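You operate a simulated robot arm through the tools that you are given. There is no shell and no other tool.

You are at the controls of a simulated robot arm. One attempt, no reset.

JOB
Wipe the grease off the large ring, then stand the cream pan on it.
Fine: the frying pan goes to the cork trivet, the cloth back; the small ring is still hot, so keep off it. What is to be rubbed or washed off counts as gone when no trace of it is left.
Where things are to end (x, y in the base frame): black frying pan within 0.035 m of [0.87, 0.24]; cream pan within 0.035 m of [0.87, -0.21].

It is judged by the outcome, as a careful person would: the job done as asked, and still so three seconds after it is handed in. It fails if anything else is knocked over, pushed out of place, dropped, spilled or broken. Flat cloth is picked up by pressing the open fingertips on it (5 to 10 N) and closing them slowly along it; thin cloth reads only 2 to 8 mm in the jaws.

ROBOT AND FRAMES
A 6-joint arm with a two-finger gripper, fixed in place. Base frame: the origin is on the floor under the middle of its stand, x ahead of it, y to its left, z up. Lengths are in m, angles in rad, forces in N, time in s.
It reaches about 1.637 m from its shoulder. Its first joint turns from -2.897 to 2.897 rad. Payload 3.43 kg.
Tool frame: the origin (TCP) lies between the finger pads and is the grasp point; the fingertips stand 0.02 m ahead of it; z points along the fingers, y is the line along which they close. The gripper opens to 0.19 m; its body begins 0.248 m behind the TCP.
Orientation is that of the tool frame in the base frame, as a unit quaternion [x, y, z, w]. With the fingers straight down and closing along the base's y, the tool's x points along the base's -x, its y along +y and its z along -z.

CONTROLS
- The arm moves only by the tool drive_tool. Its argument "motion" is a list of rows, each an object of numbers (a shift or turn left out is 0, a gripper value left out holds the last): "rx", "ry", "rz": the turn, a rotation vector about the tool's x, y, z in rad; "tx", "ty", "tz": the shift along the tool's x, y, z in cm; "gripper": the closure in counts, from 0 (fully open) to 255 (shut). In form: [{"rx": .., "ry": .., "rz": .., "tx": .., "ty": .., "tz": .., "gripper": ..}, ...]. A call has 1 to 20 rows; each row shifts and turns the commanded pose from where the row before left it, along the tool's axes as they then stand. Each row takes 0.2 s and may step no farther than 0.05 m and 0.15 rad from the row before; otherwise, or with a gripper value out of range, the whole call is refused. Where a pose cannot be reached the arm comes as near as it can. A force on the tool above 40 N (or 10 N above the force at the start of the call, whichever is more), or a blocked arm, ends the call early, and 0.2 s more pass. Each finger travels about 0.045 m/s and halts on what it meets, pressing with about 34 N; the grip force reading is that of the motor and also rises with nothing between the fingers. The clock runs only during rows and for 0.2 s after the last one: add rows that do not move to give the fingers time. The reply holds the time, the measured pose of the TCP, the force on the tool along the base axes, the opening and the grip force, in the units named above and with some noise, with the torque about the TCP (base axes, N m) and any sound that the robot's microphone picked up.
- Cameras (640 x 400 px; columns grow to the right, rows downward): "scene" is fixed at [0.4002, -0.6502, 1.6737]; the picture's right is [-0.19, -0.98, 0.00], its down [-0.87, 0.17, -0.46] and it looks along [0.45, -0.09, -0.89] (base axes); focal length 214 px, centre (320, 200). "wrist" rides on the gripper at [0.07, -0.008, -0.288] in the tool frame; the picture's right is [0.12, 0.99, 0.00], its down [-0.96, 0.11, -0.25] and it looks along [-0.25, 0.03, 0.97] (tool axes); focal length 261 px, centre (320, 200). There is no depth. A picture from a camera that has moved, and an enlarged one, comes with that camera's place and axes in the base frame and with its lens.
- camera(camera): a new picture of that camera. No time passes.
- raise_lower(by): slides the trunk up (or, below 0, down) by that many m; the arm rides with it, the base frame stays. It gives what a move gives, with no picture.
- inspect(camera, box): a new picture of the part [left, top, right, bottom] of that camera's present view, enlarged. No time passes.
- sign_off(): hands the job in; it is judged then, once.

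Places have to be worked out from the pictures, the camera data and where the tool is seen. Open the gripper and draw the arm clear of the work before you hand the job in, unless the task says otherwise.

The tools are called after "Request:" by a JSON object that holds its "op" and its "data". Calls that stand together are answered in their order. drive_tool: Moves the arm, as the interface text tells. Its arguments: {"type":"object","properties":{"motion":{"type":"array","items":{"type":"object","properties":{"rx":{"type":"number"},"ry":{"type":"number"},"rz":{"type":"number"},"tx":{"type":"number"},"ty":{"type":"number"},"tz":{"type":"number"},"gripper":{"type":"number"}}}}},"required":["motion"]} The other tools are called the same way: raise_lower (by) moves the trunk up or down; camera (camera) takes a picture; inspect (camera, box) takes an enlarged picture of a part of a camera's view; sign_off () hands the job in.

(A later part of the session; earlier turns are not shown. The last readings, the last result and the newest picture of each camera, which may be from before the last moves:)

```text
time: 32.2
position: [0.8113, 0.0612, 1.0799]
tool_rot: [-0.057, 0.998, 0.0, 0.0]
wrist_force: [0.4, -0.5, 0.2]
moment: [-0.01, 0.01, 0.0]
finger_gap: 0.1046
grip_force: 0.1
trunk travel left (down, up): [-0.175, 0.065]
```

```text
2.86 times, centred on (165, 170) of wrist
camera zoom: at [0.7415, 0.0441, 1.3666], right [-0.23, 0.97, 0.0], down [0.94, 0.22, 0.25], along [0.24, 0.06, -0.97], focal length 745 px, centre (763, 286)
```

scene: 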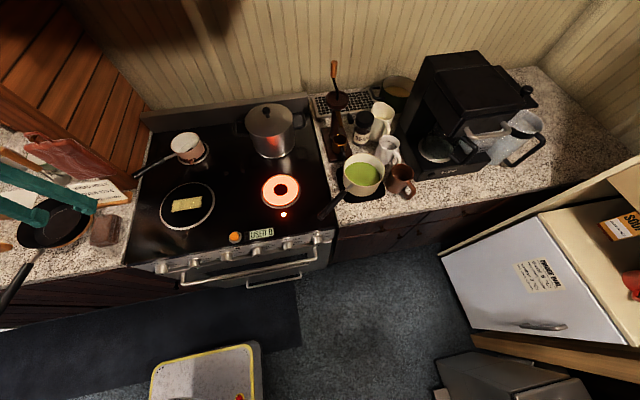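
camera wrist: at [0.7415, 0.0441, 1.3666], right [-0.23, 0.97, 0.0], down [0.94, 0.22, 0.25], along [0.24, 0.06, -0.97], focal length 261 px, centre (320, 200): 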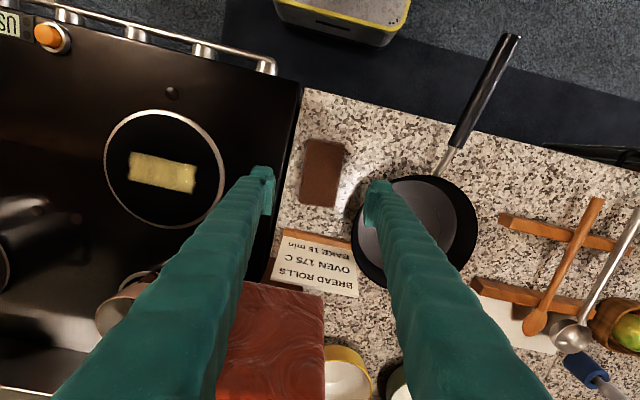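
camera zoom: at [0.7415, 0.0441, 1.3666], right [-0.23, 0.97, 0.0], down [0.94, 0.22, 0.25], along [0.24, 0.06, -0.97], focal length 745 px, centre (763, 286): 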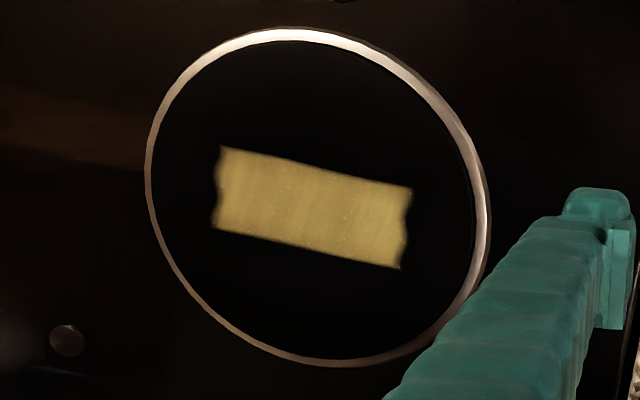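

Before committing to the brown cloth, I want to check whether another flat cloth exists, such as the white sheet under the spoon rests. I'll zoom on that from here.

Request:
{"op": "inspect", "data": {"camera": "wrist", "box": [440, 180, 640, 400]}}

Request:
{"op": "inspect", "data": {"camera": "scene", "box": [0, 120, 100, 220]}}

Request:
{"op": "inspect", "data": {"camera": "scene", "box": [560, 180, 640, 340]}}

```text
1.82 times, centred on (540, 290) of wrist
camera zoom: at [0.7415, 0.0441, 1.3666], right [-0.23, 0.97, 0.0], down [0.94, 0.22, 0.25], along [0.24, 0.06, -0.97], focal length 474 px, centre (-80, 36)
```

zoom: 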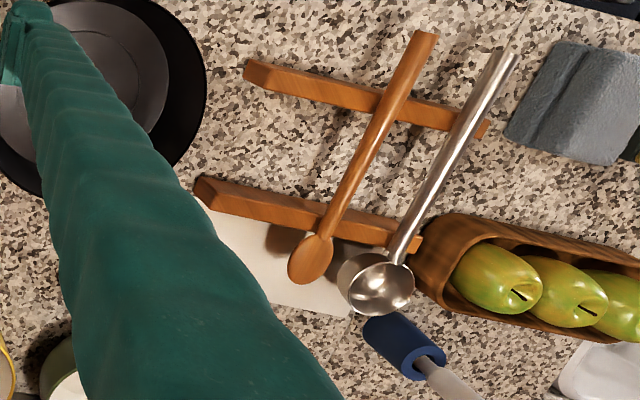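

```text
4.00 times, centred on (50, 170) of scene
camera zoom: at [0.4002, -0.6502, 1.6737], right [-0.19, -0.98, 0.0], down [-0.87, 0.17, -0.46], along [0.45, -0.09, -0.89], focal length 858 px, centre (1400, 320)
```

zoom: 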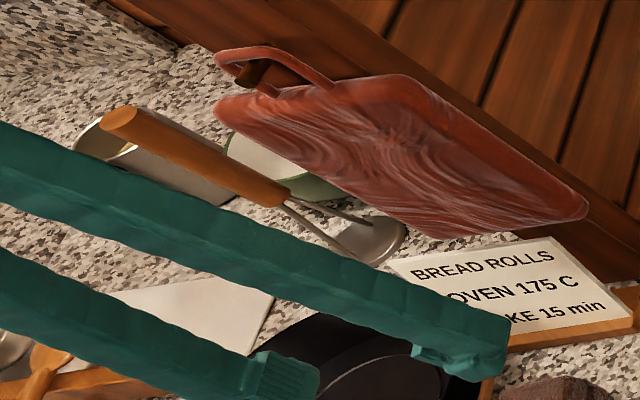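

```text
2.50 times, centred on (600, 260) of scene
camera zoom: at [0.4002, -0.6502, 1.6737], right [-0.19, -0.98, 0.0], down [-0.87, 0.17, -0.46], along [0.45, -0.09, -0.89], focal length 536 px, centre (-380, 50)
```

zoom: 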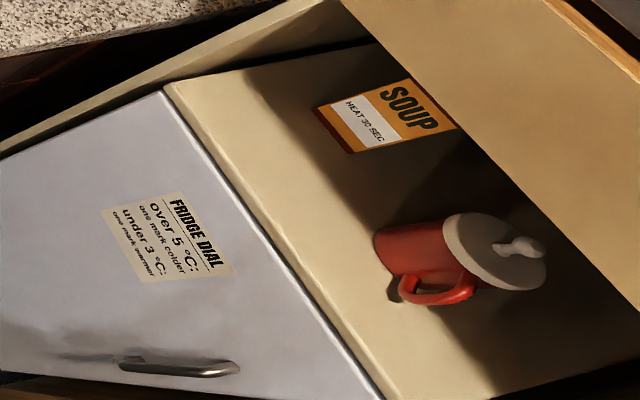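

The white sheet is a card and the red item looks like a hung mitt, so the brown cloth by the stove is my choice. I'll descend around it in stages.

Request:
{"op": "drive_tool", "data": {"motion": [{"tz": 3, "gripper": 132}, {"tz": 4}, {"tz": 3}, {"tz": 2}, {}]}}

Request:
{"op": "camera", "data": {"camera": "wrist"}}

Request:
{"op": "inspect", "data": {"camera": "scene", "box": [60, 180, 160, 270]}}

```text
time: 33.4
position: [0.8127, 0.0613, 0.9584]
tool_rot: [-0.058, 0.998, 0.0, 0.0]
wrist_force: [0.3, -0.8, 0.3]
moment: [0.01, 0.0, 0.02]
finger_gap: 0.0916
grip_force: 0.1
trunk travel left (down, up): [-0.175, 0.065]
```

```text
taken
camera wrist: at [0.7427, 0.044, 1.2451], right [-0.23, 0.97, 0.0], down [0.94, 0.22, 0.25], along [0.24, 0.06, -0.97], focal length 261 px, centre (320, 200)
```

wrist: 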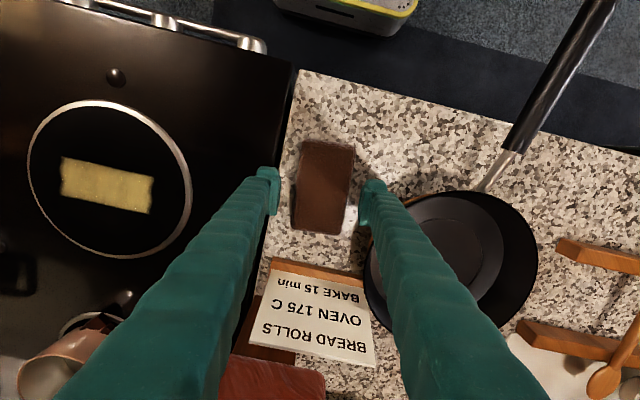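

```text
4.44 times, centred on (110, 225) of scene
camera zoom: at [0.4002, -0.6502, 1.6737], right [-0.19, -0.98, 0.0], down [-0.87, 0.17, -0.46], along [0.45, -0.09, -0.89], focal length 953 px, centre (1253, 89)
```

zoom: 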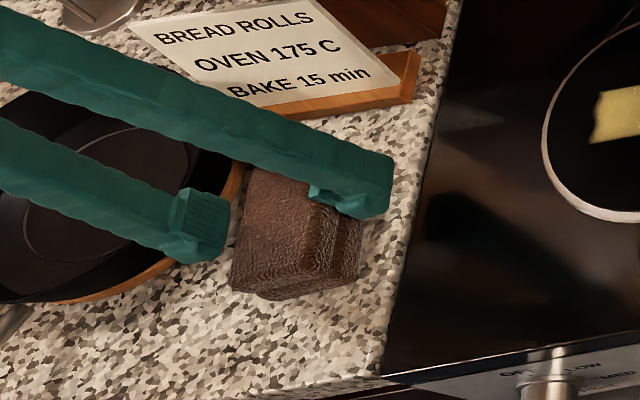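

The cloth sits centred between the fingers. I'll go down another 2 cm and close gently on it.

Request:
{"op": "drive_tool", "data": {"motion": [{"tz": 1}, {"tz": 0.9}, {}, {"gripper": 170}, {"gripper": 185}, {"gripper": 200}, {}, {}]}}

Request:
{"op": "camera", "data": {"camera": "wrist"}}

```text
time: 35.2
position: [0.8129, 0.0609, 0.9408]
tool_rot: [-0.057, 0.998, 0.0, -0.001]
wrist_force: [0.4, -1.2, 0.2]
moment: [0.02, 0.01, -0.07]
finger_gap: 0.0634
grip_force: 33.9
trunk travel left (down, up): [-0.175, 0.065]
```

```text
taken
camera wrist: at [0.7433, 0.0432, 1.227], right [-0.23, 0.97, 0.0], down [0.94, 0.22, 0.25], along [0.24, 0.06, -0.97], focal length 261 px, centre (320, 200)
```

wrist: 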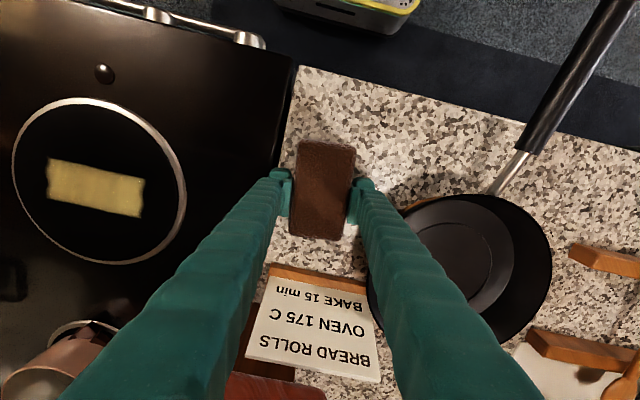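

The cloth is held firmly at 63 mm opening (start pose TCP (0.813, 0.061, 0.941)). I'll lift 5 cm and check that it comes along.

Request:
{"op": "drive_tool", "data": {"motion": [{"tz": -1}, {"tz": -2}, {"tz": -2}, {}]}}

Request:
{"op": "inspect", "data": {"camera": "scene", "box": [60, 160, 180, 270]}}

Request:
{"op": "camera", "data": {"camera": "wrist"}}

```text
time: 36.2
position: [0.8118, 0.0602, 0.991]
tool_rot: [-0.057, 0.998, 0.0, 0.0]
wrist_force: [0.4, 0.4, -0.6]
moment: [-0.01, -0.02, -0.03]
finger_gap: 0.0633
grip_force: 34.0
trunk travel left (down, up): [-0.175, 0.065]
```

```text
3.64 times, centred on (120, 215) of scene
camera zoom: at [0.4002, -0.6502, 1.6737], right [-0.19, -0.98, 0.0], down [-0.87, 0.17, -0.46], along [0.45, -0.09, -0.89], focal length 780 px, centre (1047, 146)
```

zoom: 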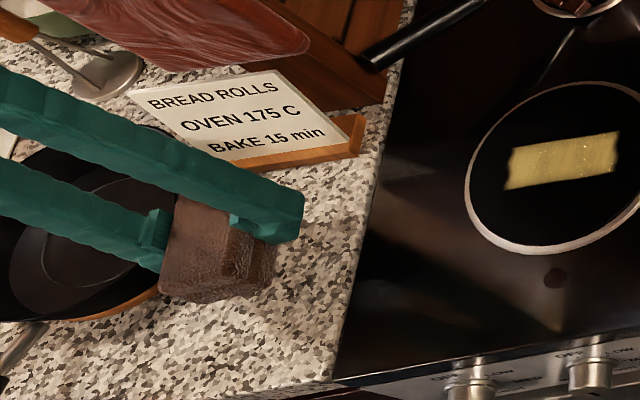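

```text
taken
camera wrist: at [0.743, 0.043, 1.2778], right [-0.23, 0.97, 0.0], down [0.94, 0.22, 0.25], along [0.24, 0.06, -0.97], focal length 261 px, centre (320, 200)
```

wrist: 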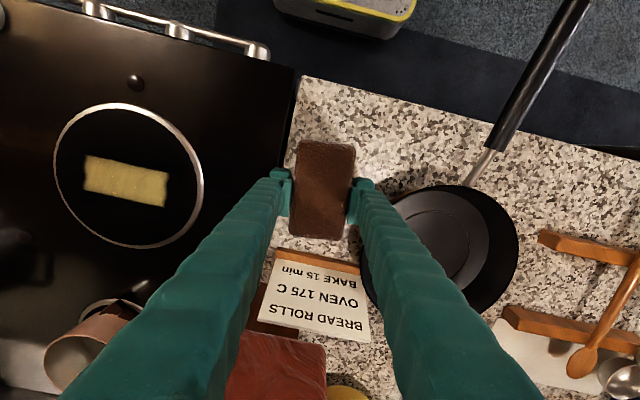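

The cloth is lifted, and the grease patch spans x 0.85–0.90 and y -0.27 to -0.154 on the ring. I'll straighten the tool and bring the cloth over the patch's left end.

Request:
{"op": "drive_tool", "data": {"motion": [{"ty": -3}, {"ty": -4}, {"rz": 0.115, "ty": -3}, {"tx": -2, "ty": -4}, {"tx": -2.5, "ty": -4}, {"tx": -1.8, "ty": -3.2}, {}, {}]}}

Request:
{"op": "camera", "data": {"camera": "wrist"}}

Request:
{"op": "inspect", "data": {"camera": "scene", "box": [120, 130, 260, 250]}}

```text
time: 38.0
position: [0.8885, -0.151, 0.9915]
tool_rot: [0.0, 1.0, 0.0, 0.0]
wrist_force: [0.4, 0.2, -1.0]
moment: [-0.01, 0.0, 0.02]
finger_gap: 0.0631
grip_force: 33.8
trunk travel left (down, up): [-0.175, 0.065]
```

```text
taken
camera wrist: at [0.8168, -0.1608, 1.2769], right [-0.12, 0.99, 0.0], down [0.96, 0.11, 0.25], along [0.25, 0.03, -0.97], focal length 261 px, centre (320, 200)
```

wrist: 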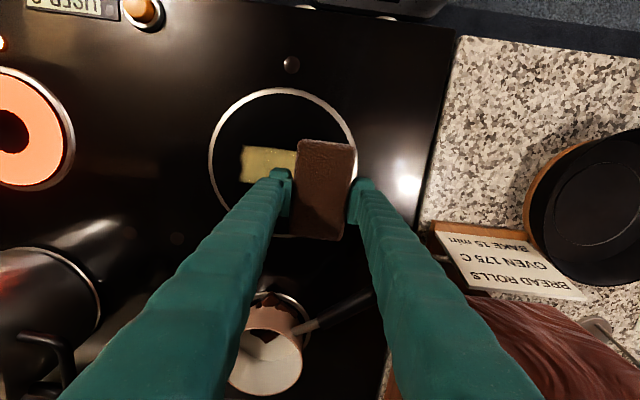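

```text
3.33 times, centred on (190, 190) of scene
camera zoom: at [0.4002, -0.6502, 1.6737], right [-0.19, -0.98, 0.0], down [-0.87, 0.17, -0.46], along [0.45, -0.09, -0.89], focal length 715 px, centre (753, 233)
```

zoom: 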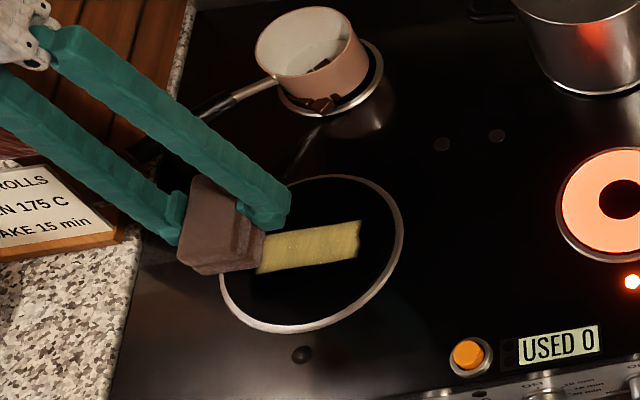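

I'll nudge to start over the patch's left end and descend until light contact.

Request:
{"op": "drive_tool", "data": {"motion": [{"tx": 0.5, "ty": -0.8, "tz": 1}, {"tz": 2}, {"tz": 1}, {"tz": 0.4}, {}]}}

Request:
{"op": "drive_tool", "data": {"motion": [{"tz": 0.2}, {}]}}

```text
time: 39.2
position: [0.8818, -0.1583, 0.9465]
tool_rot: [-0.001, 1.0, 0.0, 0.0]
wrist_force: [2.4, -0.5, 3.6]
moment: [0.01, 0.2, -0.03]
finger_gap: 0.0628
grip_force: 33.6
trunk travel left (down, up): [-0.175, 0.065]
```

```text
time: 39.8
position: [0.8818, -0.1584, 0.9454]
tool_rot: [-0.001, 1.0, 0.0, 0.002]
wrist_force: [10.4, -0.7, 33.7]
moment: [0.07, 0.51, -0.05]
finger_gap: 0.0628
grip_force: 33.7
trunk travel left (down, up): [-0.175, 0.065]
```

Contact is stiff: 34 N after 2 mm. I'll back off about 1.5 mm to bring it down to a light press.

Request:
{"op": "drive_tool", "data": {"motion": [{"tz": -0.15}, {}]}}

```text
time: 40.4
position: [0.8811, -0.1586, 0.947]
tool_rot: [0.0, 1.0, 0.0, 0.001]
wrist_force: [8.3, -0.6, 27.8]
moment: [0.02, -0.29, -0.04]
finger_gap: 0.0628
grip_force: 34.2
trunk travel left (down, up): [-0.175, 0.065]
```

It's still at 28 N, so I'll back off a little more.

Request:
{"op": "drive_tool", "data": {"motion": [{"tz": -0.1}, {}]}}

```text
time: 41.0
position: [0.8809, -0.158, 0.9468]
tool_rot: [0.0, 1.0, 0.0, 0.0]
wrist_force: [3.1, -0.2, 20.4]
moment: [-0.02, -0.15, -0.02]
finger_gap: 0.063
grip_force: 33.8
trunk travel left (down, up): [-0.175, 0.065]
```

Now at 20 N. I'll ease 1.2 mm more to reach about 10 N, then sweep toward -y.

Request:
{"op": "drive_tool", "data": {"motion": [{"tz": -0.12}, {}]}}

Request:
{"op": "drive_tool", "data": {"motion": [{"ty": -1}, {"ty": -1.5}, {"ty": -1.5}, {"ty": -1.5}, {"ty": -1.5}, {"ty": -1.5}, {"ty": -1.5}, {"ty": -1.2}, {}]}}

Request:
{"op": "camera", "data": {"camera": "wrist"}}

Request:
{"op": "inspect", "data": {"camera": "scene", "box": [120, 130, 260, 250]}}

```text
time: 41.6
position: [0.8815, -0.158, 0.9473]
tool_rot: [0.0, 1.0, -0.001, -0.001]
wrist_force: [-1.1, -0.8, 2.0]
moment: [-0.04, -0.03, 0.01]
finger_gap: 0.063
grip_force: 34.4
trunk travel left (down, up): [-0.175, 0.065]
```

```text
time: 43.6
position: [0.8807, -0.2709, 0.948]
tool_rot: [0.001, 1.0, -0.001, 0.0]
wrist_force: [0.6, 0.2, -0.3]
moment: [0.01, 0.03, 0.01]
finger_gap: 0.0626
grip_force: 33.7
trunk travel left (down, up): [-0.175, 0.065]
```

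```text
taken
camera wrist: at [0.8105, -0.2791, 1.2349], right [-0.12, 0.99, 0.0], down [0.96, 0.11, 0.25], along [0.25, 0.03, -0.97], focal length 261 px, centre (320, 200)
```

wrist: 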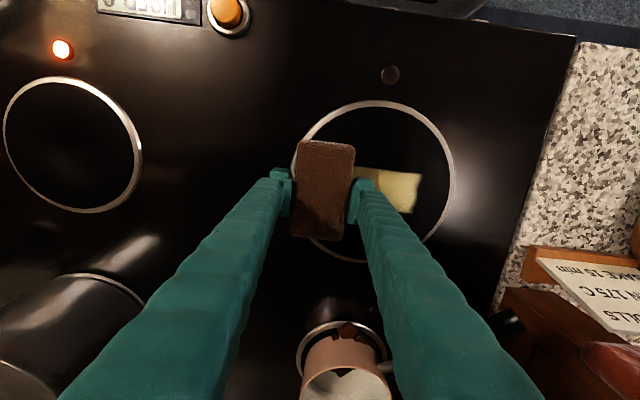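

```text
3.33 times, centred on (190, 190) of scene
camera zoom: at [0.4002, -0.6502, 1.6737], right [-0.19, -0.98, 0.0], down [-0.87, 0.17, -0.46], along [0.45, -0.09, -0.89], focal length 715 px, centre (753, 233)
```

zoom: 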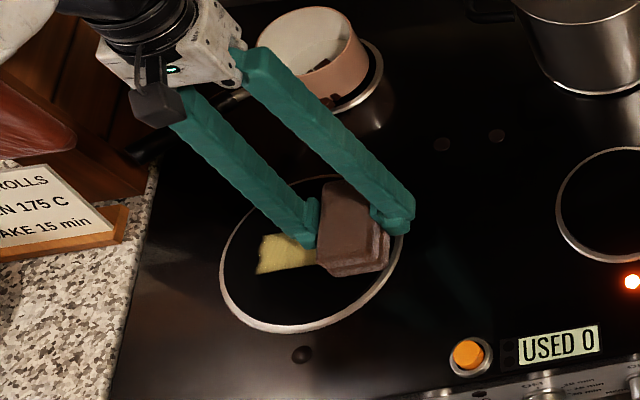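

The small ring has stopped glowing but its indicator is still lit, so it stays off-limits. The first sweep was too light (near 0 N) and the grease is still there. I'll press down a bit and sweep back with contact.

Request:
{"op": "drive_tool", "data": {"motion": [{"tz": 0.12}, {}]}}

Request:
{"op": "drive_tool", "data": {"motion": [{"tz": 0.05}, {}]}}

```text
time: 44.2
position: [0.8814, -0.2699, 0.9464]
tool_rot: [0.001, 1.0, 0.0, 0.0]
wrist_force: [0.6, 0.1, 1.4]
moment: [0.01, 0.09, -0.01]
finger_gap: 0.0629
grip_force: 34.4
trunk travel left (down, up): [-0.175, 0.065]
```

```text
time: 44.8
position: [0.8805, -0.2698, 0.9475]
tool_rot: [-0.001, 1.0, 0.0, 0.0]
wrist_force: [-0.1, 1.1, 6.5]
moment: [0.11, 0.09, 0.01]
finger_gap: 0.0628
grip_force: 34.1
trunk travel left (down, up): [-0.175, 0.065]
```

6.5 N now. I'll sweep back toward +y over the patch and watch the force.

Request:
{"op": "drive_tool", "data": {"motion": [{"ty": 1}, {"ty": 1.2}, {"ty": 1.2}, {"ty": 1.2}, {"ty": 1.2}, {}]}}

Request:
{"op": "camera", "data": {"camera": "wrist"}}

```text
time: 46.2
position: [0.8801, -0.2112, 0.9468]
tool_rot: [0.0, 1.0, 0.001, 0.0]
wrist_force: [-0.4, -2.9, 13.4]
moment: [-0.04, 0.02, -0.01]
finger_gap: 0.0629
grip_force: 33.7
trunk travel left (down, up): [-0.175, 0.065]
```

```text
taken
camera wrist: at [0.81, -0.2214, 1.2335], right [-0.12, 0.99, 0.0], down [0.96, 0.11, 0.25], along [0.25, 0.03, -0.97], focal length 261 px, centre (320, 200)
```

wrist: 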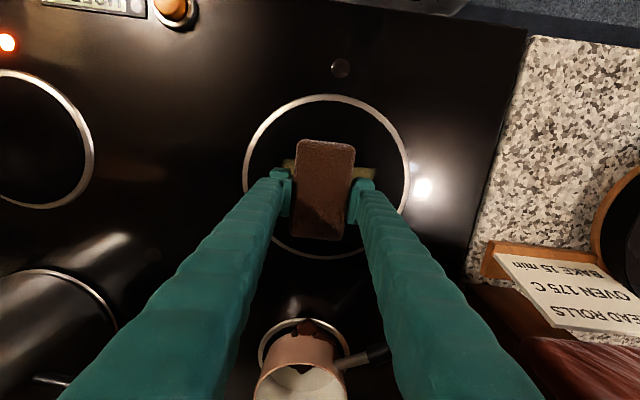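

Contact is 13 N. I'll zoom in to see whether the patch is fading.

Request:
{"op": "inspect", "data": {"camera": "wrist", "box": [230, 90, 420, 270]}}

Request:
{"op": "inspect", "data": {"camera": "scene", "box": [150, 160, 230, 240]}}

```text
2.22 times, centred on (325, 180) of wrist
camera zoom: at [0.81, -0.2214, 1.2335], right [-0.12, 0.99, 0.0], down [0.96, 0.11, 0.25], along [0.25, 0.03, -0.97], focal length 579 px, centre (309, 244)
```

zoom: 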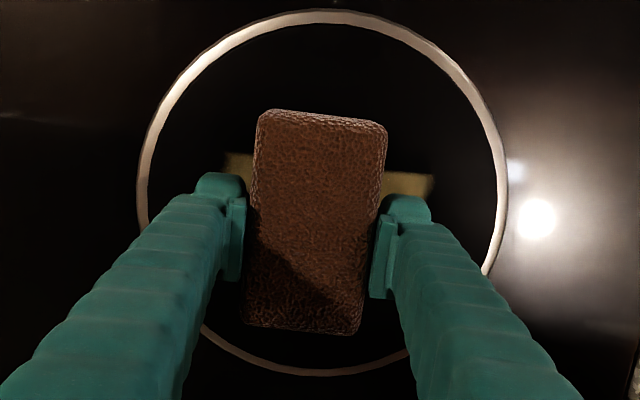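

```text
5.00 times, centred on (190, 200) of scene
camera zoom: at [0.4002, -0.6502, 1.6737], right [-0.19, -0.98, 0.0], down [-0.87, 0.17, -0.46], along [0.45, -0.09, -0.89], focal length 1072 px, centre (970, 200)
```

zoom: 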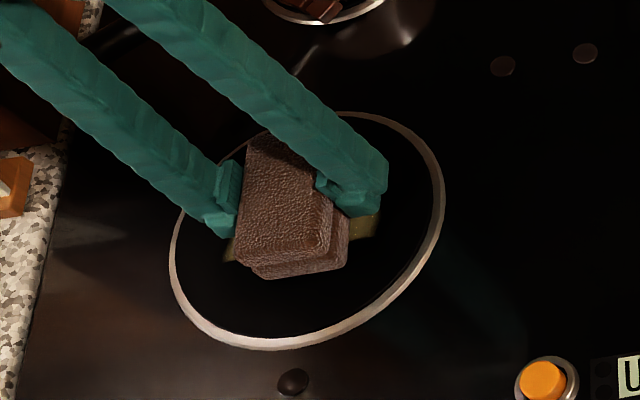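

The patch is visibly fading under the cloth, so this is the right tool. I'll continue full strokes back and forth.

Request:
{"op": "drive_tool", "data": {"motion": [{"ty": 1.2}, {"ty": 1.5}, {"ty": 1.5}, {"ty": 1.5}, {"ty": 0.5}, {"ty": -1.5}, {"ty": -1.5}, {"ty": -1.5}, {"ty": -1.5}, {"ty": -1.5}, {"ty": -1.5}, {"ty": -1.5}, {"ty": -1.5}, {"ty": -0.7}, {}]}}

Request:
{"op": "inspect", "data": {"camera": "wrist", "box": [230, 90, 480, 270]}}

```text
time: 49.4
position: [0.8817, -0.2799, 0.9465]
tool_rot: [0.001, 1.0, 0.001, 0.0]
wrist_force: [0.5, 0.8, -1.0]
moment: [-0.01, -0.01, 0.0]
finger_gap: 0.063
grip_force: 34.2
trunk travel left (down, up): [-0.175, 0.065]
```

```text
2.22 times, centred on (355, 180) of wrist
camera zoom: at [0.8108, -0.2883, 1.2337], right [-0.12, 0.99, 0.0], down [0.96, 0.11, 0.25], along [0.25, 0.03, -0.97], focal length 579 px, centre (242, 244)
```

zoom: 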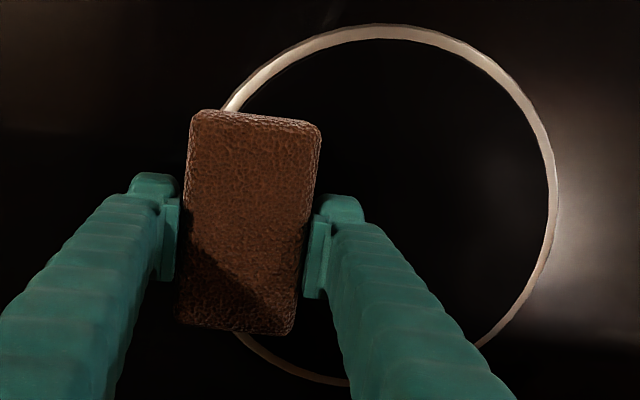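

The visible area looks clear. To be sure no trace remains, I'll press again and do another pair of strokes before inspecting.

Request:
{"op": "drive_tool", "data": {"motion": [{"ty": 0.5, "tz": 0.1}, {}]}}

Request:
{"op": "drive_tool", "data": {"motion": [{"tz": 0.07}, {}]}}

```text
time: 50.0
position: [0.8802, -0.2739, 0.947]
tool_rot: [0.001, 1.0, 0.0, 0.0]
wrist_force: [-0.1, -2.3, 4.9]
moment: [0.01, 0.06, -0.03]
finger_gap: 0.0628
grip_force: 33.9
trunk travel left (down, up): [-0.175, 0.065]
```

```text
time: 50.6
position: [0.8806, -0.2731, 0.9458]
tool_rot: [0.001, 1.0, 0.0, 0.0]
wrist_force: [0.4, -5.2, 14.8]
moment: [0.02, 0.04, -0.08]
finger_gap: 0.0631
grip_force: 33.9
trunk travel left (down, up): [-0.175, 0.065]
```

Request:
{"op": "drive_tool", "data": {"motion": [{"ty": 1.2}, {"ty": 1.5}, {"ty": 1.5}, {"ty": 1.5}, {"ty": 1.5}, {"ty": 1.5}, {"ty": 1.5}, {"ty": 1.5}, {"ty": 1}, {}]}}

Request:
{"op": "drive_tool", "data": {"motion": [{"ty": -1.2}, {"ty": -1.5}, {"ty": -1.5}, {"ty": -1.5}, {"ty": -1.5}, {"ty": -1.5}, {"ty": -1.5}, {"ty": -1.5}, {"ty": -1}, {}]}}

Request:
{"op": "inspect", "data": {"camera": "wrist", "box": [230, 90, 480, 270]}}

```text
time: 52.7
position: [0.8818, -0.1428, 0.9469]
tool_rot: [-0.002, 1.0, -0.001, 0.0]
wrist_force: [-0.2, -2.4, 19.0]
moment: [0.24, 0.28, 0.15]
finger_gap: 0.0633
grip_force: 33.6
trunk travel left (down, up): [-0.175, 0.065]
stopped in row 10: the force on the tool passed its limit at 41 N (the readings are from after the stop); the commanded pose is now the measured one
```

```text
time: 54.9
position: [0.8813, -0.2704, 0.9453]
tool_rot: [-0.001, 1.0, -0.001, 0.001]
wrist_force: [-0.2, 8.6, 27.7]
moment: [0.32, 0.14, 0.05]
finger_gap: 0.063
grip_force: 33.8
trunk travel left (down, up): [-0.175, 0.065]
```

```text
2.22 times, centred on (355, 180) of wrist
camera zoom: at [0.8091, -0.2798, 1.2325], right [-0.12, 0.99, 0.0], down [0.96, 0.12, 0.25], along [0.25, 0.03, -0.97], focal length 579 px, centre (242, 244)
```

zoom: 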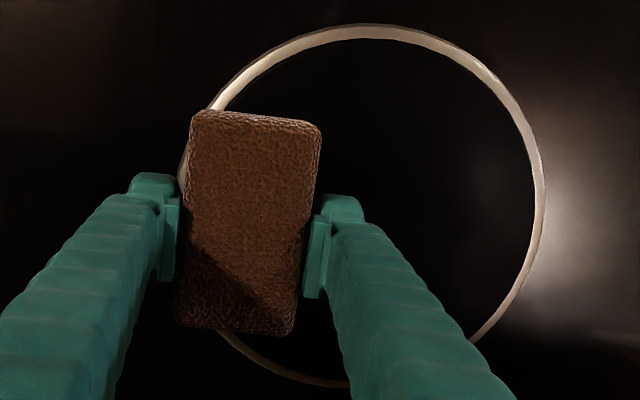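

Those strokes pressed 20–28 N. I'll lift the cloth, move it aside to the left and inspect the bare ring.

Request:
{"op": "drive_tool", "data": {"motion": [{"tz": -1}, {"tz": -2.5}, {"tz": -2.5, "ty": 3}, {"ty": 4}, {"ty": 4, "tx": 1}, {"ty": 4, "tx": 1}, {"ty": 3, "tx": 1}, {}]}}

Request:
{"op": "camera", "data": {"camera": "wrist"}}

Request:
{"op": "inspect", "data": {"camera": "scene", "box": [150, 160, 230, 240]}}

```text
time: 56.7
position: [0.851, -0.0917, 1.0025]
tool_rot: [-0.001, 1.0, -0.001, -0.001]
wrist_force: [0.2, -0.2, -1.3]
moment: [-0.01, 0.0, 0.0]
finger_gap: 0.063
grip_force: 34.5
trunk travel left (down, up): [-0.175, 0.065]
```

```text
taken
camera wrist: at [0.7796, -0.1022, 1.2906], right [-0.12, 0.99, 0.0], down [0.96, 0.12, 0.25], along [0.25, 0.03, -0.97], focal length 261 px, centre (320, 200)
```

wrist: 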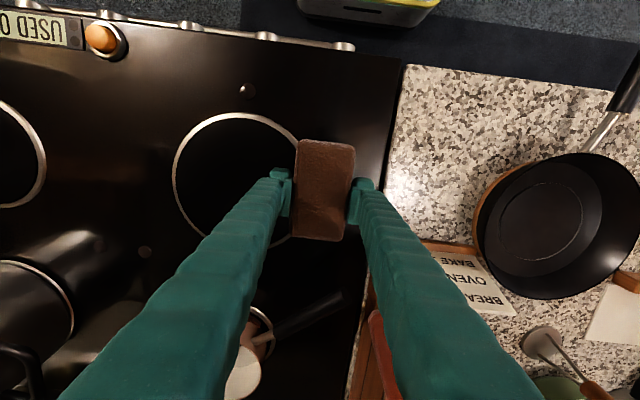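

```text
5.00 times, centred on (190, 200) of scene
camera zoom: at [0.4002, -0.6502, 1.6737], right [-0.19, -0.98, 0.0], down [-0.87, 0.17, -0.46], along [0.45, -0.09, -0.89], focal length 1072 px, centre (970, 200)
```

zoom: 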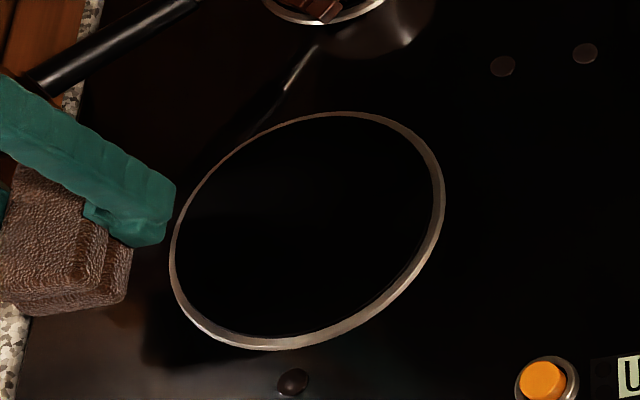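

The ring appears fully black. I'll zoom further in both views to be sure no faint film remains.

Request:
{"op": "inspect", "data": {"camera": "scene", "box": [165, 185, 215, 225]}}

Request:
{"op": "inspect", "data": {"camera": "wrist", "box": [170, 105, 300, 235]}}

```text
10.00 times, centred on (190, 205) of scene
camera zoom: at [0.4002, -0.6502, 1.6737], right [-0.19, -0.98, 0.0], down [-0.87, 0.17, -0.46], along [0.45, -0.09, -0.89], focal length 2145 px, centre (1620, 150)
```

zoom: 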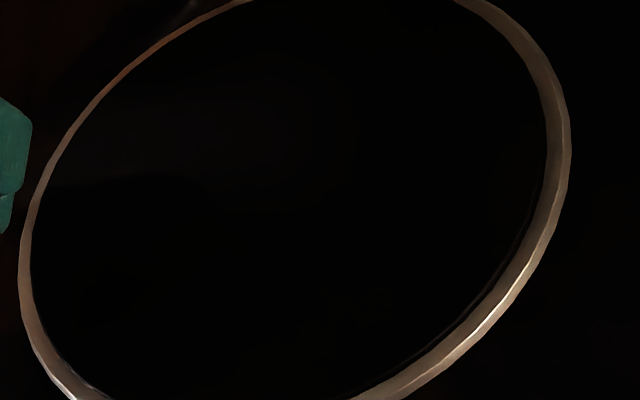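

```text
3.08 times, centred on (235, 170) of wrist
camera zoom: at [0.7796, -0.1022, 1.2906], right [-0.12, 0.99, 0.0], down [0.96, 0.12, 0.25], along [0.25, 0.03, -0.97], focal length 802 px, centre (582, 292)
```

zoom: 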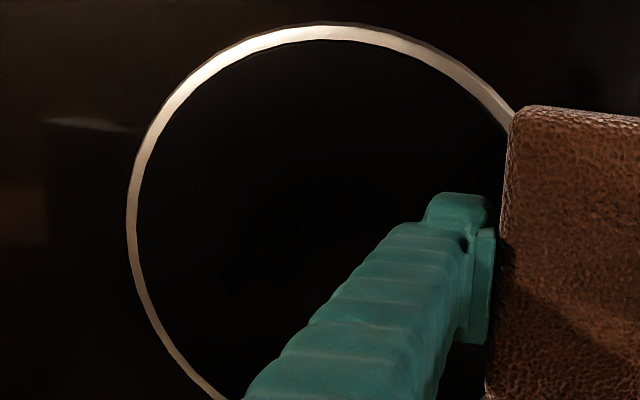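

The ring is clean in both views. Now I'll bring the cloth back over its original place, turned back to its original angle.

Request:
{"op": "drive_tool", "data": {"motion": [{"tx": 2, "ty": 2}, {"tx": 1.8, "ty": 3}, {"ty": 4}, {"ty": 4}, {"ty": 2.2}, {"rz": -0.115}, {}, {}]}}

Request:
{"op": "camera", "data": {"camera": "wrist"}}

```text
time: 58.5
position: [0.8128, 0.0619, 1.0048]
tool_rot: [-0.058, 0.998, -0.002, -0.001]
wrist_force: [-1.4, 0.3, -0.9]
moment: [0.03, -0.01, 0.03]
finger_gap: 0.063
grip_force: 34.2
trunk travel left (down, up): [-0.175, 0.065]
```

```text
taken
camera wrist: at [0.7436, 0.0437, 1.2919], right [-0.23, 0.97, 0.0], down [0.94, 0.23, 0.25], along [0.24, 0.06, -0.97], focal length 261 px, centre (320, 200)
```

wrist: 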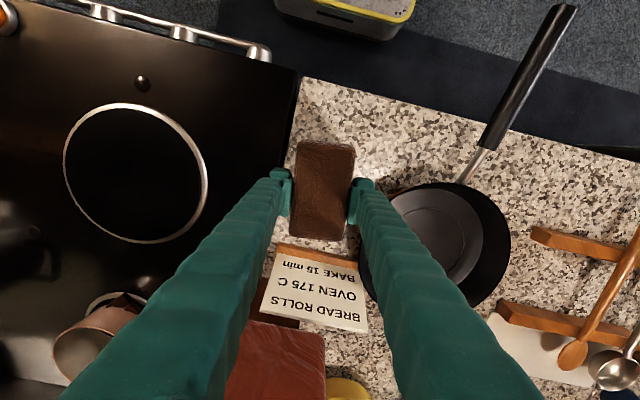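

The pose matches the pickup pose within a millimetre. I'll lower the cloth to the counter and feel for contact.

Request:
{"op": "drive_tool", "data": {"motion": [{"tz": 2}, {"tz": 2.5}, {"tz": 1.2}, {"tz": 0.3}, {}]}}

Request:
{"op": "drive_tool", "data": {"motion": [{"tz": 0.2}, {}]}}

```text
time: 59.7
position: [0.8136, 0.0609, 0.9445]
tool_rot: [-0.059, 0.998, -0.001, 0.0]
wrist_force: [-0.2, -0.2, -1.0]
moment: [-0.01, -0.01, 0.04]
finger_gap: 0.063
grip_force: 34.2
trunk travel left (down, up): [-0.175, 0.065]
```

```text
time: 60.3
position: [0.8125, 0.0609, 0.9425]
tool_rot: [-0.058, 0.998, -0.001, 0.0]
wrist_force: [-0.8, 0.3, -0.3]
moment: [-0.01, 0.0, 0.0]
finger_gap: 0.0633
grip_force: 34.0
trunk travel left (down, up): [-0.175, 0.065]
```

Request:
{"op": "drive_tool", "data": {"motion": [{"tz": 0.15}, {}]}}

```text
time: 60.9
position: [0.8116, 0.0617, 0.9408]
tool_rot: [-0.059, 0.998, 0.0, 0.001]
wrist_force: [0.6, -0.1, -0.1]
moment: [-0.03, 0.01, -0.02]
finger_gap: 0.0631
grip_force: 33.4
trunk travel left (down, up): [-0.175, 0.065]
```

The load has gone to about zero at the original height, so the cloth is seated. I'll release it and rise.

Request:
{"op": "drive_tool", "data": {"motion": [{"tz": 0.05}, {"gripper": 160}, {"gripper": 132}, {}, {}, {"tz": -1}, {"tz": -3}, {"tz": -4}, {"tz": -4}, {}]}}

Request:
{"op": "camera", "data": {"camera": "wrist"}}

Request:
{"op": "inspect", "data": {"camera": "scene", "box": [70, 190, 150, 260]}}

```text
time: 63.1
position: [0.814, 0.0624, 1.0623]
tool_rot: [-0.058, 0.998, -0.001, 0.0]
wrist_force: [-0.5, 0.3, 0.6]
moment: [-0.01, -0.03, -0.03]
finger_gap: 0.0913
grip_force: 0.1
trunk travel left (down, up): [-0.175, 0.065]
```

```text
taken
camera wrist: at [0.7445, 0.0439, 1.3482], right [-0.23, 0.97, 0.0], down [0.94, 0.23, 0.25], along [0.24, 0.06, -0.97], focal length 261 px, centre (320, 200)
```

wrist: 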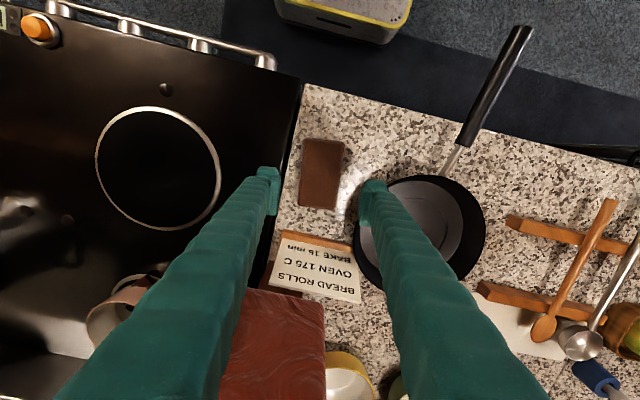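

```text
5.71 times, centred on (110, 225) of scene
camera zoom: at [0.4002, -0.6502, 1.6737], right [-0.19, -0.98, 0.0], down [-0.87, 0.17, -0.46], along [0.45, -0.09, -0.89], focal length 1226 px, centre (1520, 57)
```

zoom: 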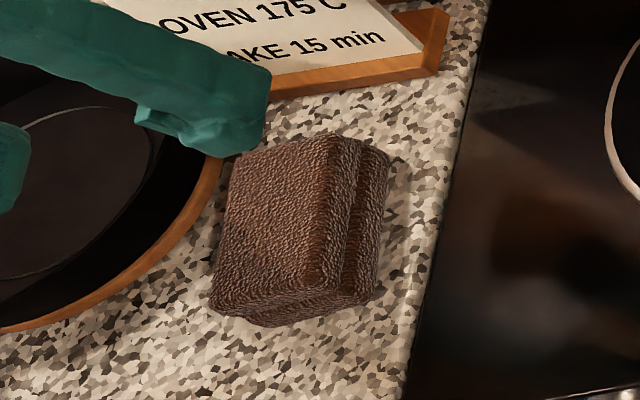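

The cloth is back in its original place, and the frying pan is undisturbed. The cream soup pan sits far off at about (0.83, -0.92) with its handle pointing at the robot, so I'll pull back and swing around at constant radius to look at it.

Request:
{"op": "drive_tool", "data": {"motion": [{"tx": 3, "tz": -2}, {"tx": 4.5, "tz": -2, "gripper": 0}, {"tx": 4.5, "rz": 0.05}, {}]}}

Request:
{"op": "drive_tool", "data": {"motion": [{"ty": -3, "rz": 0.043}, {"ty": -4.6, "rz": 0.066}, {"ty": -4.6, "rz": 0.066}, {"ty": -4.6, "rz": 0.066}, {"ty": -4.6, "rz": 0.066}, {"ty": -4.6, "rz": 0.066}, {"ty": -4.6, "rz": 0.066}, {"ty": -4.6, "rz": 0.066}, {"ty": -4.6, "rz": 0.066}, {"ty": -4.6, "rz": 0.066}, {"ty": -4.6, "rz": 0.066}, {"ty": -4.6, "rz": 0.066}, {"ty": -4.6, "rz": 0.066}, {"ty": -4.6, "rz": 0.066}, {"ty": -2, "rz": 0.03}, {}]}}

Request:
{"op": "camera", "data": {"camera": "scene"}}

Request:
{"op": "camera", "data": {"camera": "wrist"}}

```text
time: 64.1
position: [0.6936, 0.0488, 1.1012]
tool_rot: [-0.032, 0.999, 0.0, 0.001]
wrist_force: [0.6, -0.3, 0.4]
moment: [-0.02, -0.04, 0.0]
finger_gap: 0.1625
grip_force: 0.1
trunk travel left (down, up): [-0.175, 0.065]
```

```text
time: 67.5
position: [0.4689, -0.5361, 1.102]
tool_rot: [0.42, 0.908, 0.0, 0.001]
wrist_force: [-0.3, -0.2, 1.2]
moment: [0.04, 0.02, -0.02]
finger_gap: 0.1901
grip_force: 0.2
trunk travel left (down, up): [-0.175, 0.065]
```

```text
taken
```

scene: 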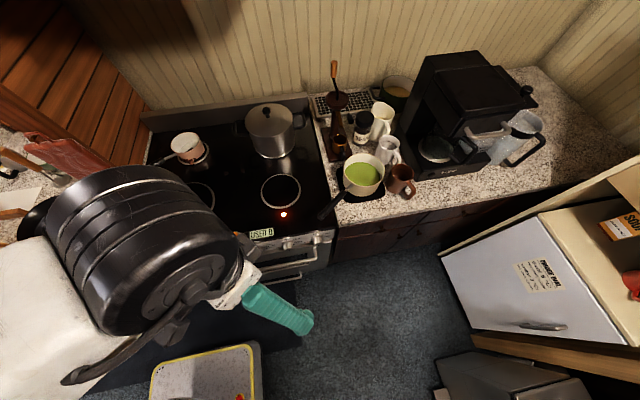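

```text
taken
camera wrist: at [0.4168, -0.4901, 1.3884], right [0.68, 0.73, 0.0], down [0.71, -0.66, 0.25], along [0.18, -0.17, -0.97], focal length 261 px, centre (320, 200)
```

wrist: 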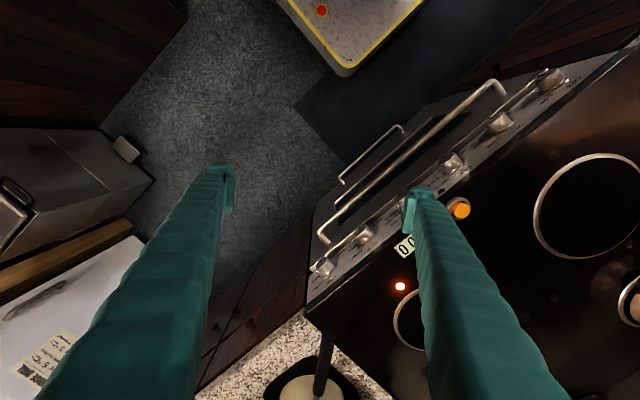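

The soup pan is straight ahead, with its handle pointing at me. I'll tilt the tool outward by 0.6 rad so the wrist camera sees it, while moving slightly outward.

Request:
{"op": "drive_tool", "data": {"motion": [{"ry": -0.12}, {"ry": -0.12}, {"ry": -0.12}, {"ry": -0.12}, {"ry": -0.12}, {}]}}

Request:
{"op": "camera", "data": {"camera": "wrist"}}

```text
time: 68.9
position: [0.4714, -0.5399, 1.0936]
tool_rot: [0.401, 0.868, -0.122, 0.266]
wrist_force: [-0.1, 0.6, 0.1]
moment: [0.01, 0.03, -0.04]
finger_gap: 0.19
grip_force: 0.2
trunk travel left (down, up): [-0.175, 0.065]
```

```text
taken
camera wrist: at [0.3229, -0.3797, 1.292], right [0.69, 0.72, -0.07], down [0.52, -0.43, 0.74], along [0.51, -0.55, -0.67], focal length 261 px, centre (320, 200)
```

wrist: 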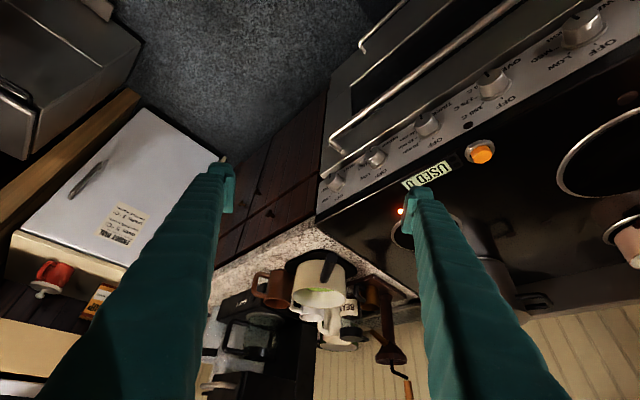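

Now the pan is in view. I'll zoom in on it and its neighbours.

Request:
{"op": "inspect", "data": {"camera": "wrist", "box": [220, 210, 430, 370]}}

Request:
{"op": "inspect", "data": {"camera": "scene", "box": [300, 110, 440, 230]}}

```text
2.50 times, centred on (325, 290) of wrist
camera zoom: at [0.3229, -0.3797, 1.292], right [0.69, 0.72, -0.07], down [0.52, -0.43, 0.74], along [0.51, -0.55, -0.67], focal length 652 px, centre (308, -25)
```

zoom: 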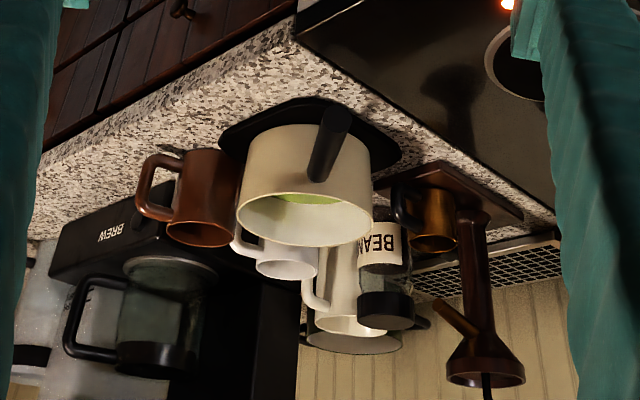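

```text
3.33 times, centred on (370, 170) of scene
camera zoom: at [0.4002, -0.6502, 1.6737], right [-0.19, -0.98, 0.0], down [-0.87, 0.17, -0.46], along [0.45, -0.09, -0.89], focal length 715 px, centre (153, 300)
```

zoom: 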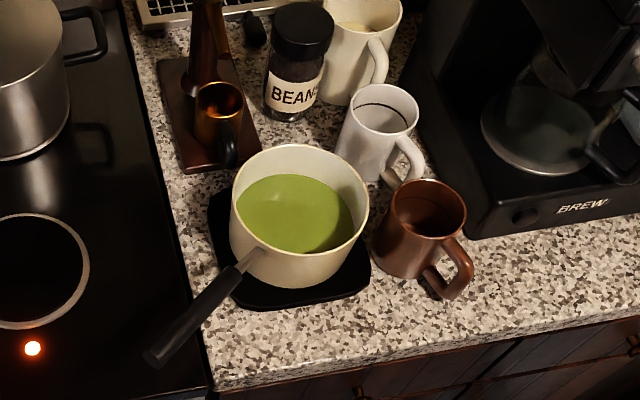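

By triangulation the pan's rim centre is at about (0.842, -0.912, 0.997), its diameter is about 0.16 m, and the handle end is at about (0.675, -0.711, 1.009), pointing at the robot. I'll grip the pan body across its diameter with the tool tilted outward, so the soup stays level; first I'll tilt a bit more and move part of the way out.

Request:
{"op": "drive_tool", "data": {"motion": [{"ry": -0.1}, {"ry": -0.1}, {"tx": -2, "tz": 1.8, "ty": 0.2}, {"tx": -3.26, "tz": 2.92, "ty": 0.345}, {"tx": -3.26, "tz": 2.92, "ty": 0.345}, {"tx": -3.26, "tz": 2.92, "ty": 0.345}, {"tx": -3.26, "tz": 2.92, "ty": 0.345}, {"tx": -3.26, "tz": 2.92, "ty": 0.345}, {}, {}]}}

Request:
{"op": "camera", "data": {"camera": "wrist"}}

Request:
{"op": "camera", "data": {"camera": "scene"}}

```text
time: 71.1
position: [0.6411, -0.7086, 1.1195]
tool_rot: [0.386, 0.836, -0.163, 0.354]
wrist_force: [-0.3, -0.5, 1.5]
moment: [0.0, 0.01, 0.02]
finger_gap: 0.1901
grip_force: 0.1
trunk travel left (down, up): [-0.175, 0.065]
```

```text
taken
camera wrist: at [0.4684, -0.5209, 1.2679], right [0.7, 0.71, -0.09], down [0.41, -0.3, 0.86], along [0.59, -0.64, -0.5], focal length 261 px, centre (320, 200)
```

wrist: 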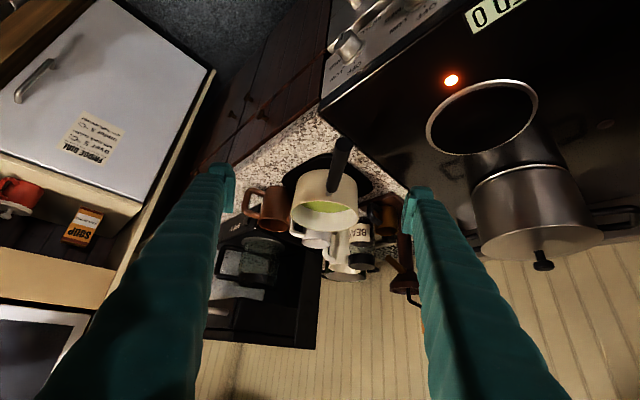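

```text
taken
```

scene: 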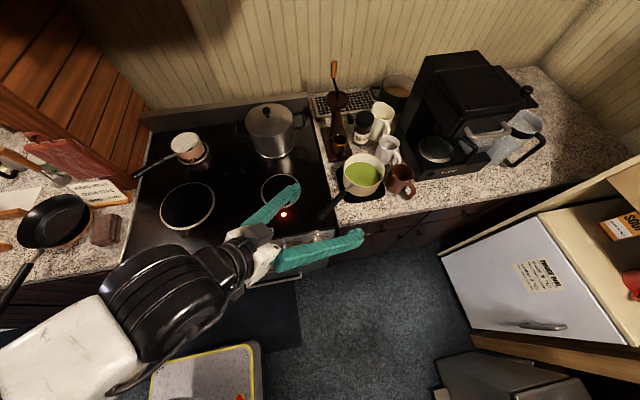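

The gripper is aligned along the handle direction. I'll zoom in on the pan through the fingers to refine its position.

Request:
{"op": "inspect", "data": {"camera": "wrist", "box": [230, 130, 420, 290]}}

Request:
{"op": "inspect", "data": {"camera": "scene", "box": [290, 110, 430, 250]}}

```text
2.50 times, centred on (325, 210) of wrist
camera zoom: at [0.4684, -0.5209, 1.2679], right [0.7, 0.71, -0.09], down [0.41, -0.3, 0.86], along [0.59, -0.64, -0.5], focal length 652 px, centre (308, 175)
```

zoom: 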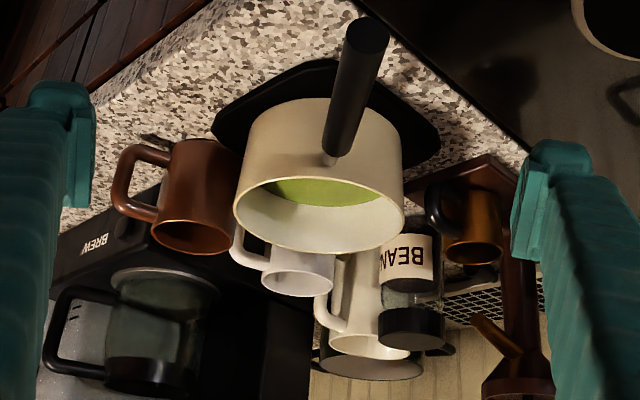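

```text
2.86 times, centred on (360, 180) of scene
camera zoom: at [0.4002, -0.6502, 1.6737], right [-0.19, -0.98, 0.0], down [-0.87, 0.17, -0.46], along [0.45, -0.09, -0.89], focal length 613 px, centre (206, 257)
```

zoom: 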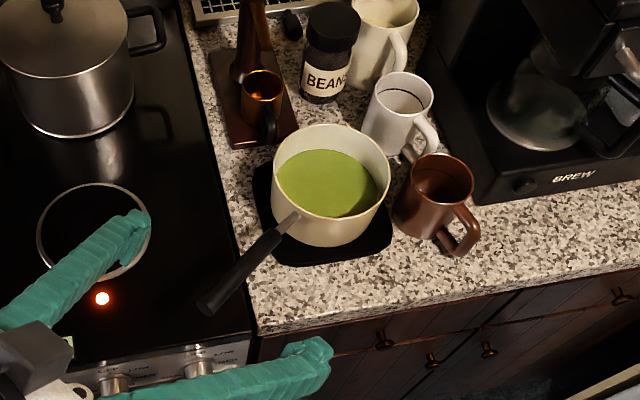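

The refined pan centre is about (0.844, -0.913), with the TCP 2.2 cm off laterally. I'll hover above it at TCP z about 1.07, fingers on both sides, then check again.

Request:
{"op": "drive_tool", "data": {"motion": [{"tx": -2.006, "tz": 2.9675, "ty": 0.275}, {"tx": -2.006, "tz": 2.9675, "ty": 0.275}, {"tx": -2.006, "tz": 2.9675, "ty": 0.275}, {"tx": -2.006, "tz": 2.9675, "ty": 0.275}, {"tx": -2.006, "tz": 2.9675, "ty": 0.275}, {"tx": -2.006, "tz": 2.9675, "ty": 0.275}, {"tx": -2.006, "tz": 2.9675, "ty": 0.275}, {"tx": -2.006, "tz": 2.9675, "ty": 0.275}, {}, {}]}}

Request:
{"op": "camera", "data": {"camera": "wrist"}}

Request:
{"op": "camera", "data": {"camera": "scene"}}

Request:
{"op": "inspect", "data": {"camera": "scene", "box": [290, 110, 430, 250]}}

```text
time: 73.3
position: [0.8445, -0.9112, 1.0695]
tool_rot: [0.386, 0.836, -0.163, 0.354]
wrist_force: [-0.6, -0.6, -0.1]
moment: [0.0, 0.01, 0.03]
finger_gap: 0.1901
grip_force: 0.1
trunk travel left (down, up): [-0.175, 0.065]
```

```text
taken
camera wrist: at [0.6718, -0.7229, 1.218], right [0.7, 0.71, -0.09], down [0.41, -0.3, 0.86], along [0.59, -0.64, -0.5], focal length 261 px, centre (320, 200)
```

wrist: 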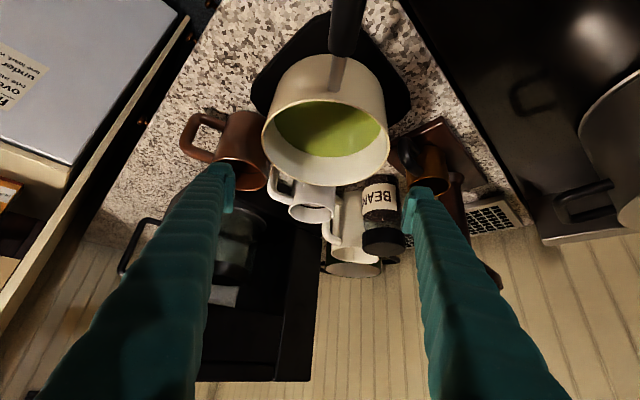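

```text
taken
```

scene: 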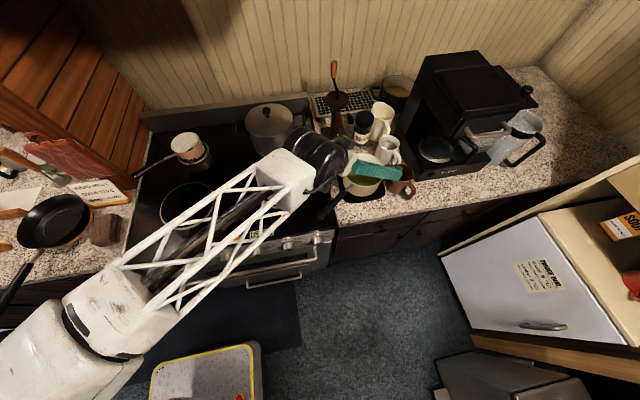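

```text
2.86 times, centred on (360, 180) of scene
camera zoom: at [0.4002, -0.6502, 1.6737], right [-0.19, -0.98, 0.0], down [-0.87, 0.17, -0.46], along [0.45, -0.09, -0.89], focal length 613 px, centre (206, 257)
```

zoom: 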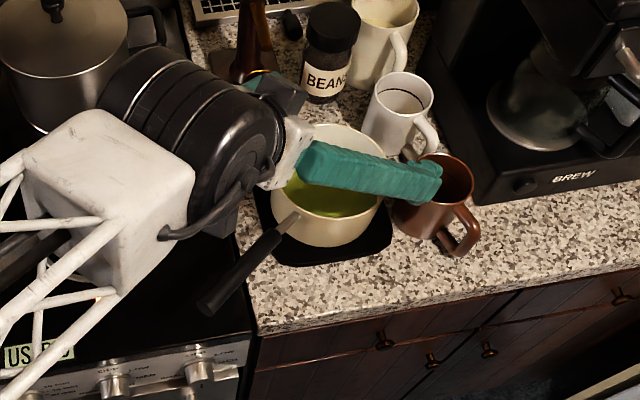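

Reached the hover. I'll zoom in to check the fingertips' clearances to the brown mug and the copper cup before descending.

Request:
{"op": "inspect", "data": {"camera": "wrist", "box": [170, 40, 490, 240]}}

```text
2.00 times, centred on (330, 140) of wrist
camera zoom: at [0.6718, -0.7229, 1.218], right [0.7, 0.71, -0.09], down [0.41, -0.3, 0.86], along [0.59, -0.64, -0.5], focal length 521 px, centre (300, 320)
```

zoom: 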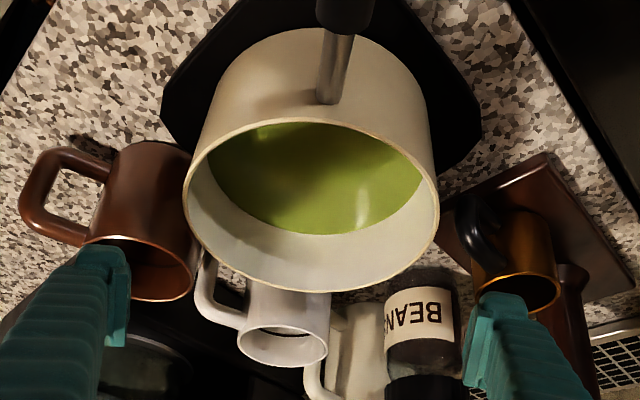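

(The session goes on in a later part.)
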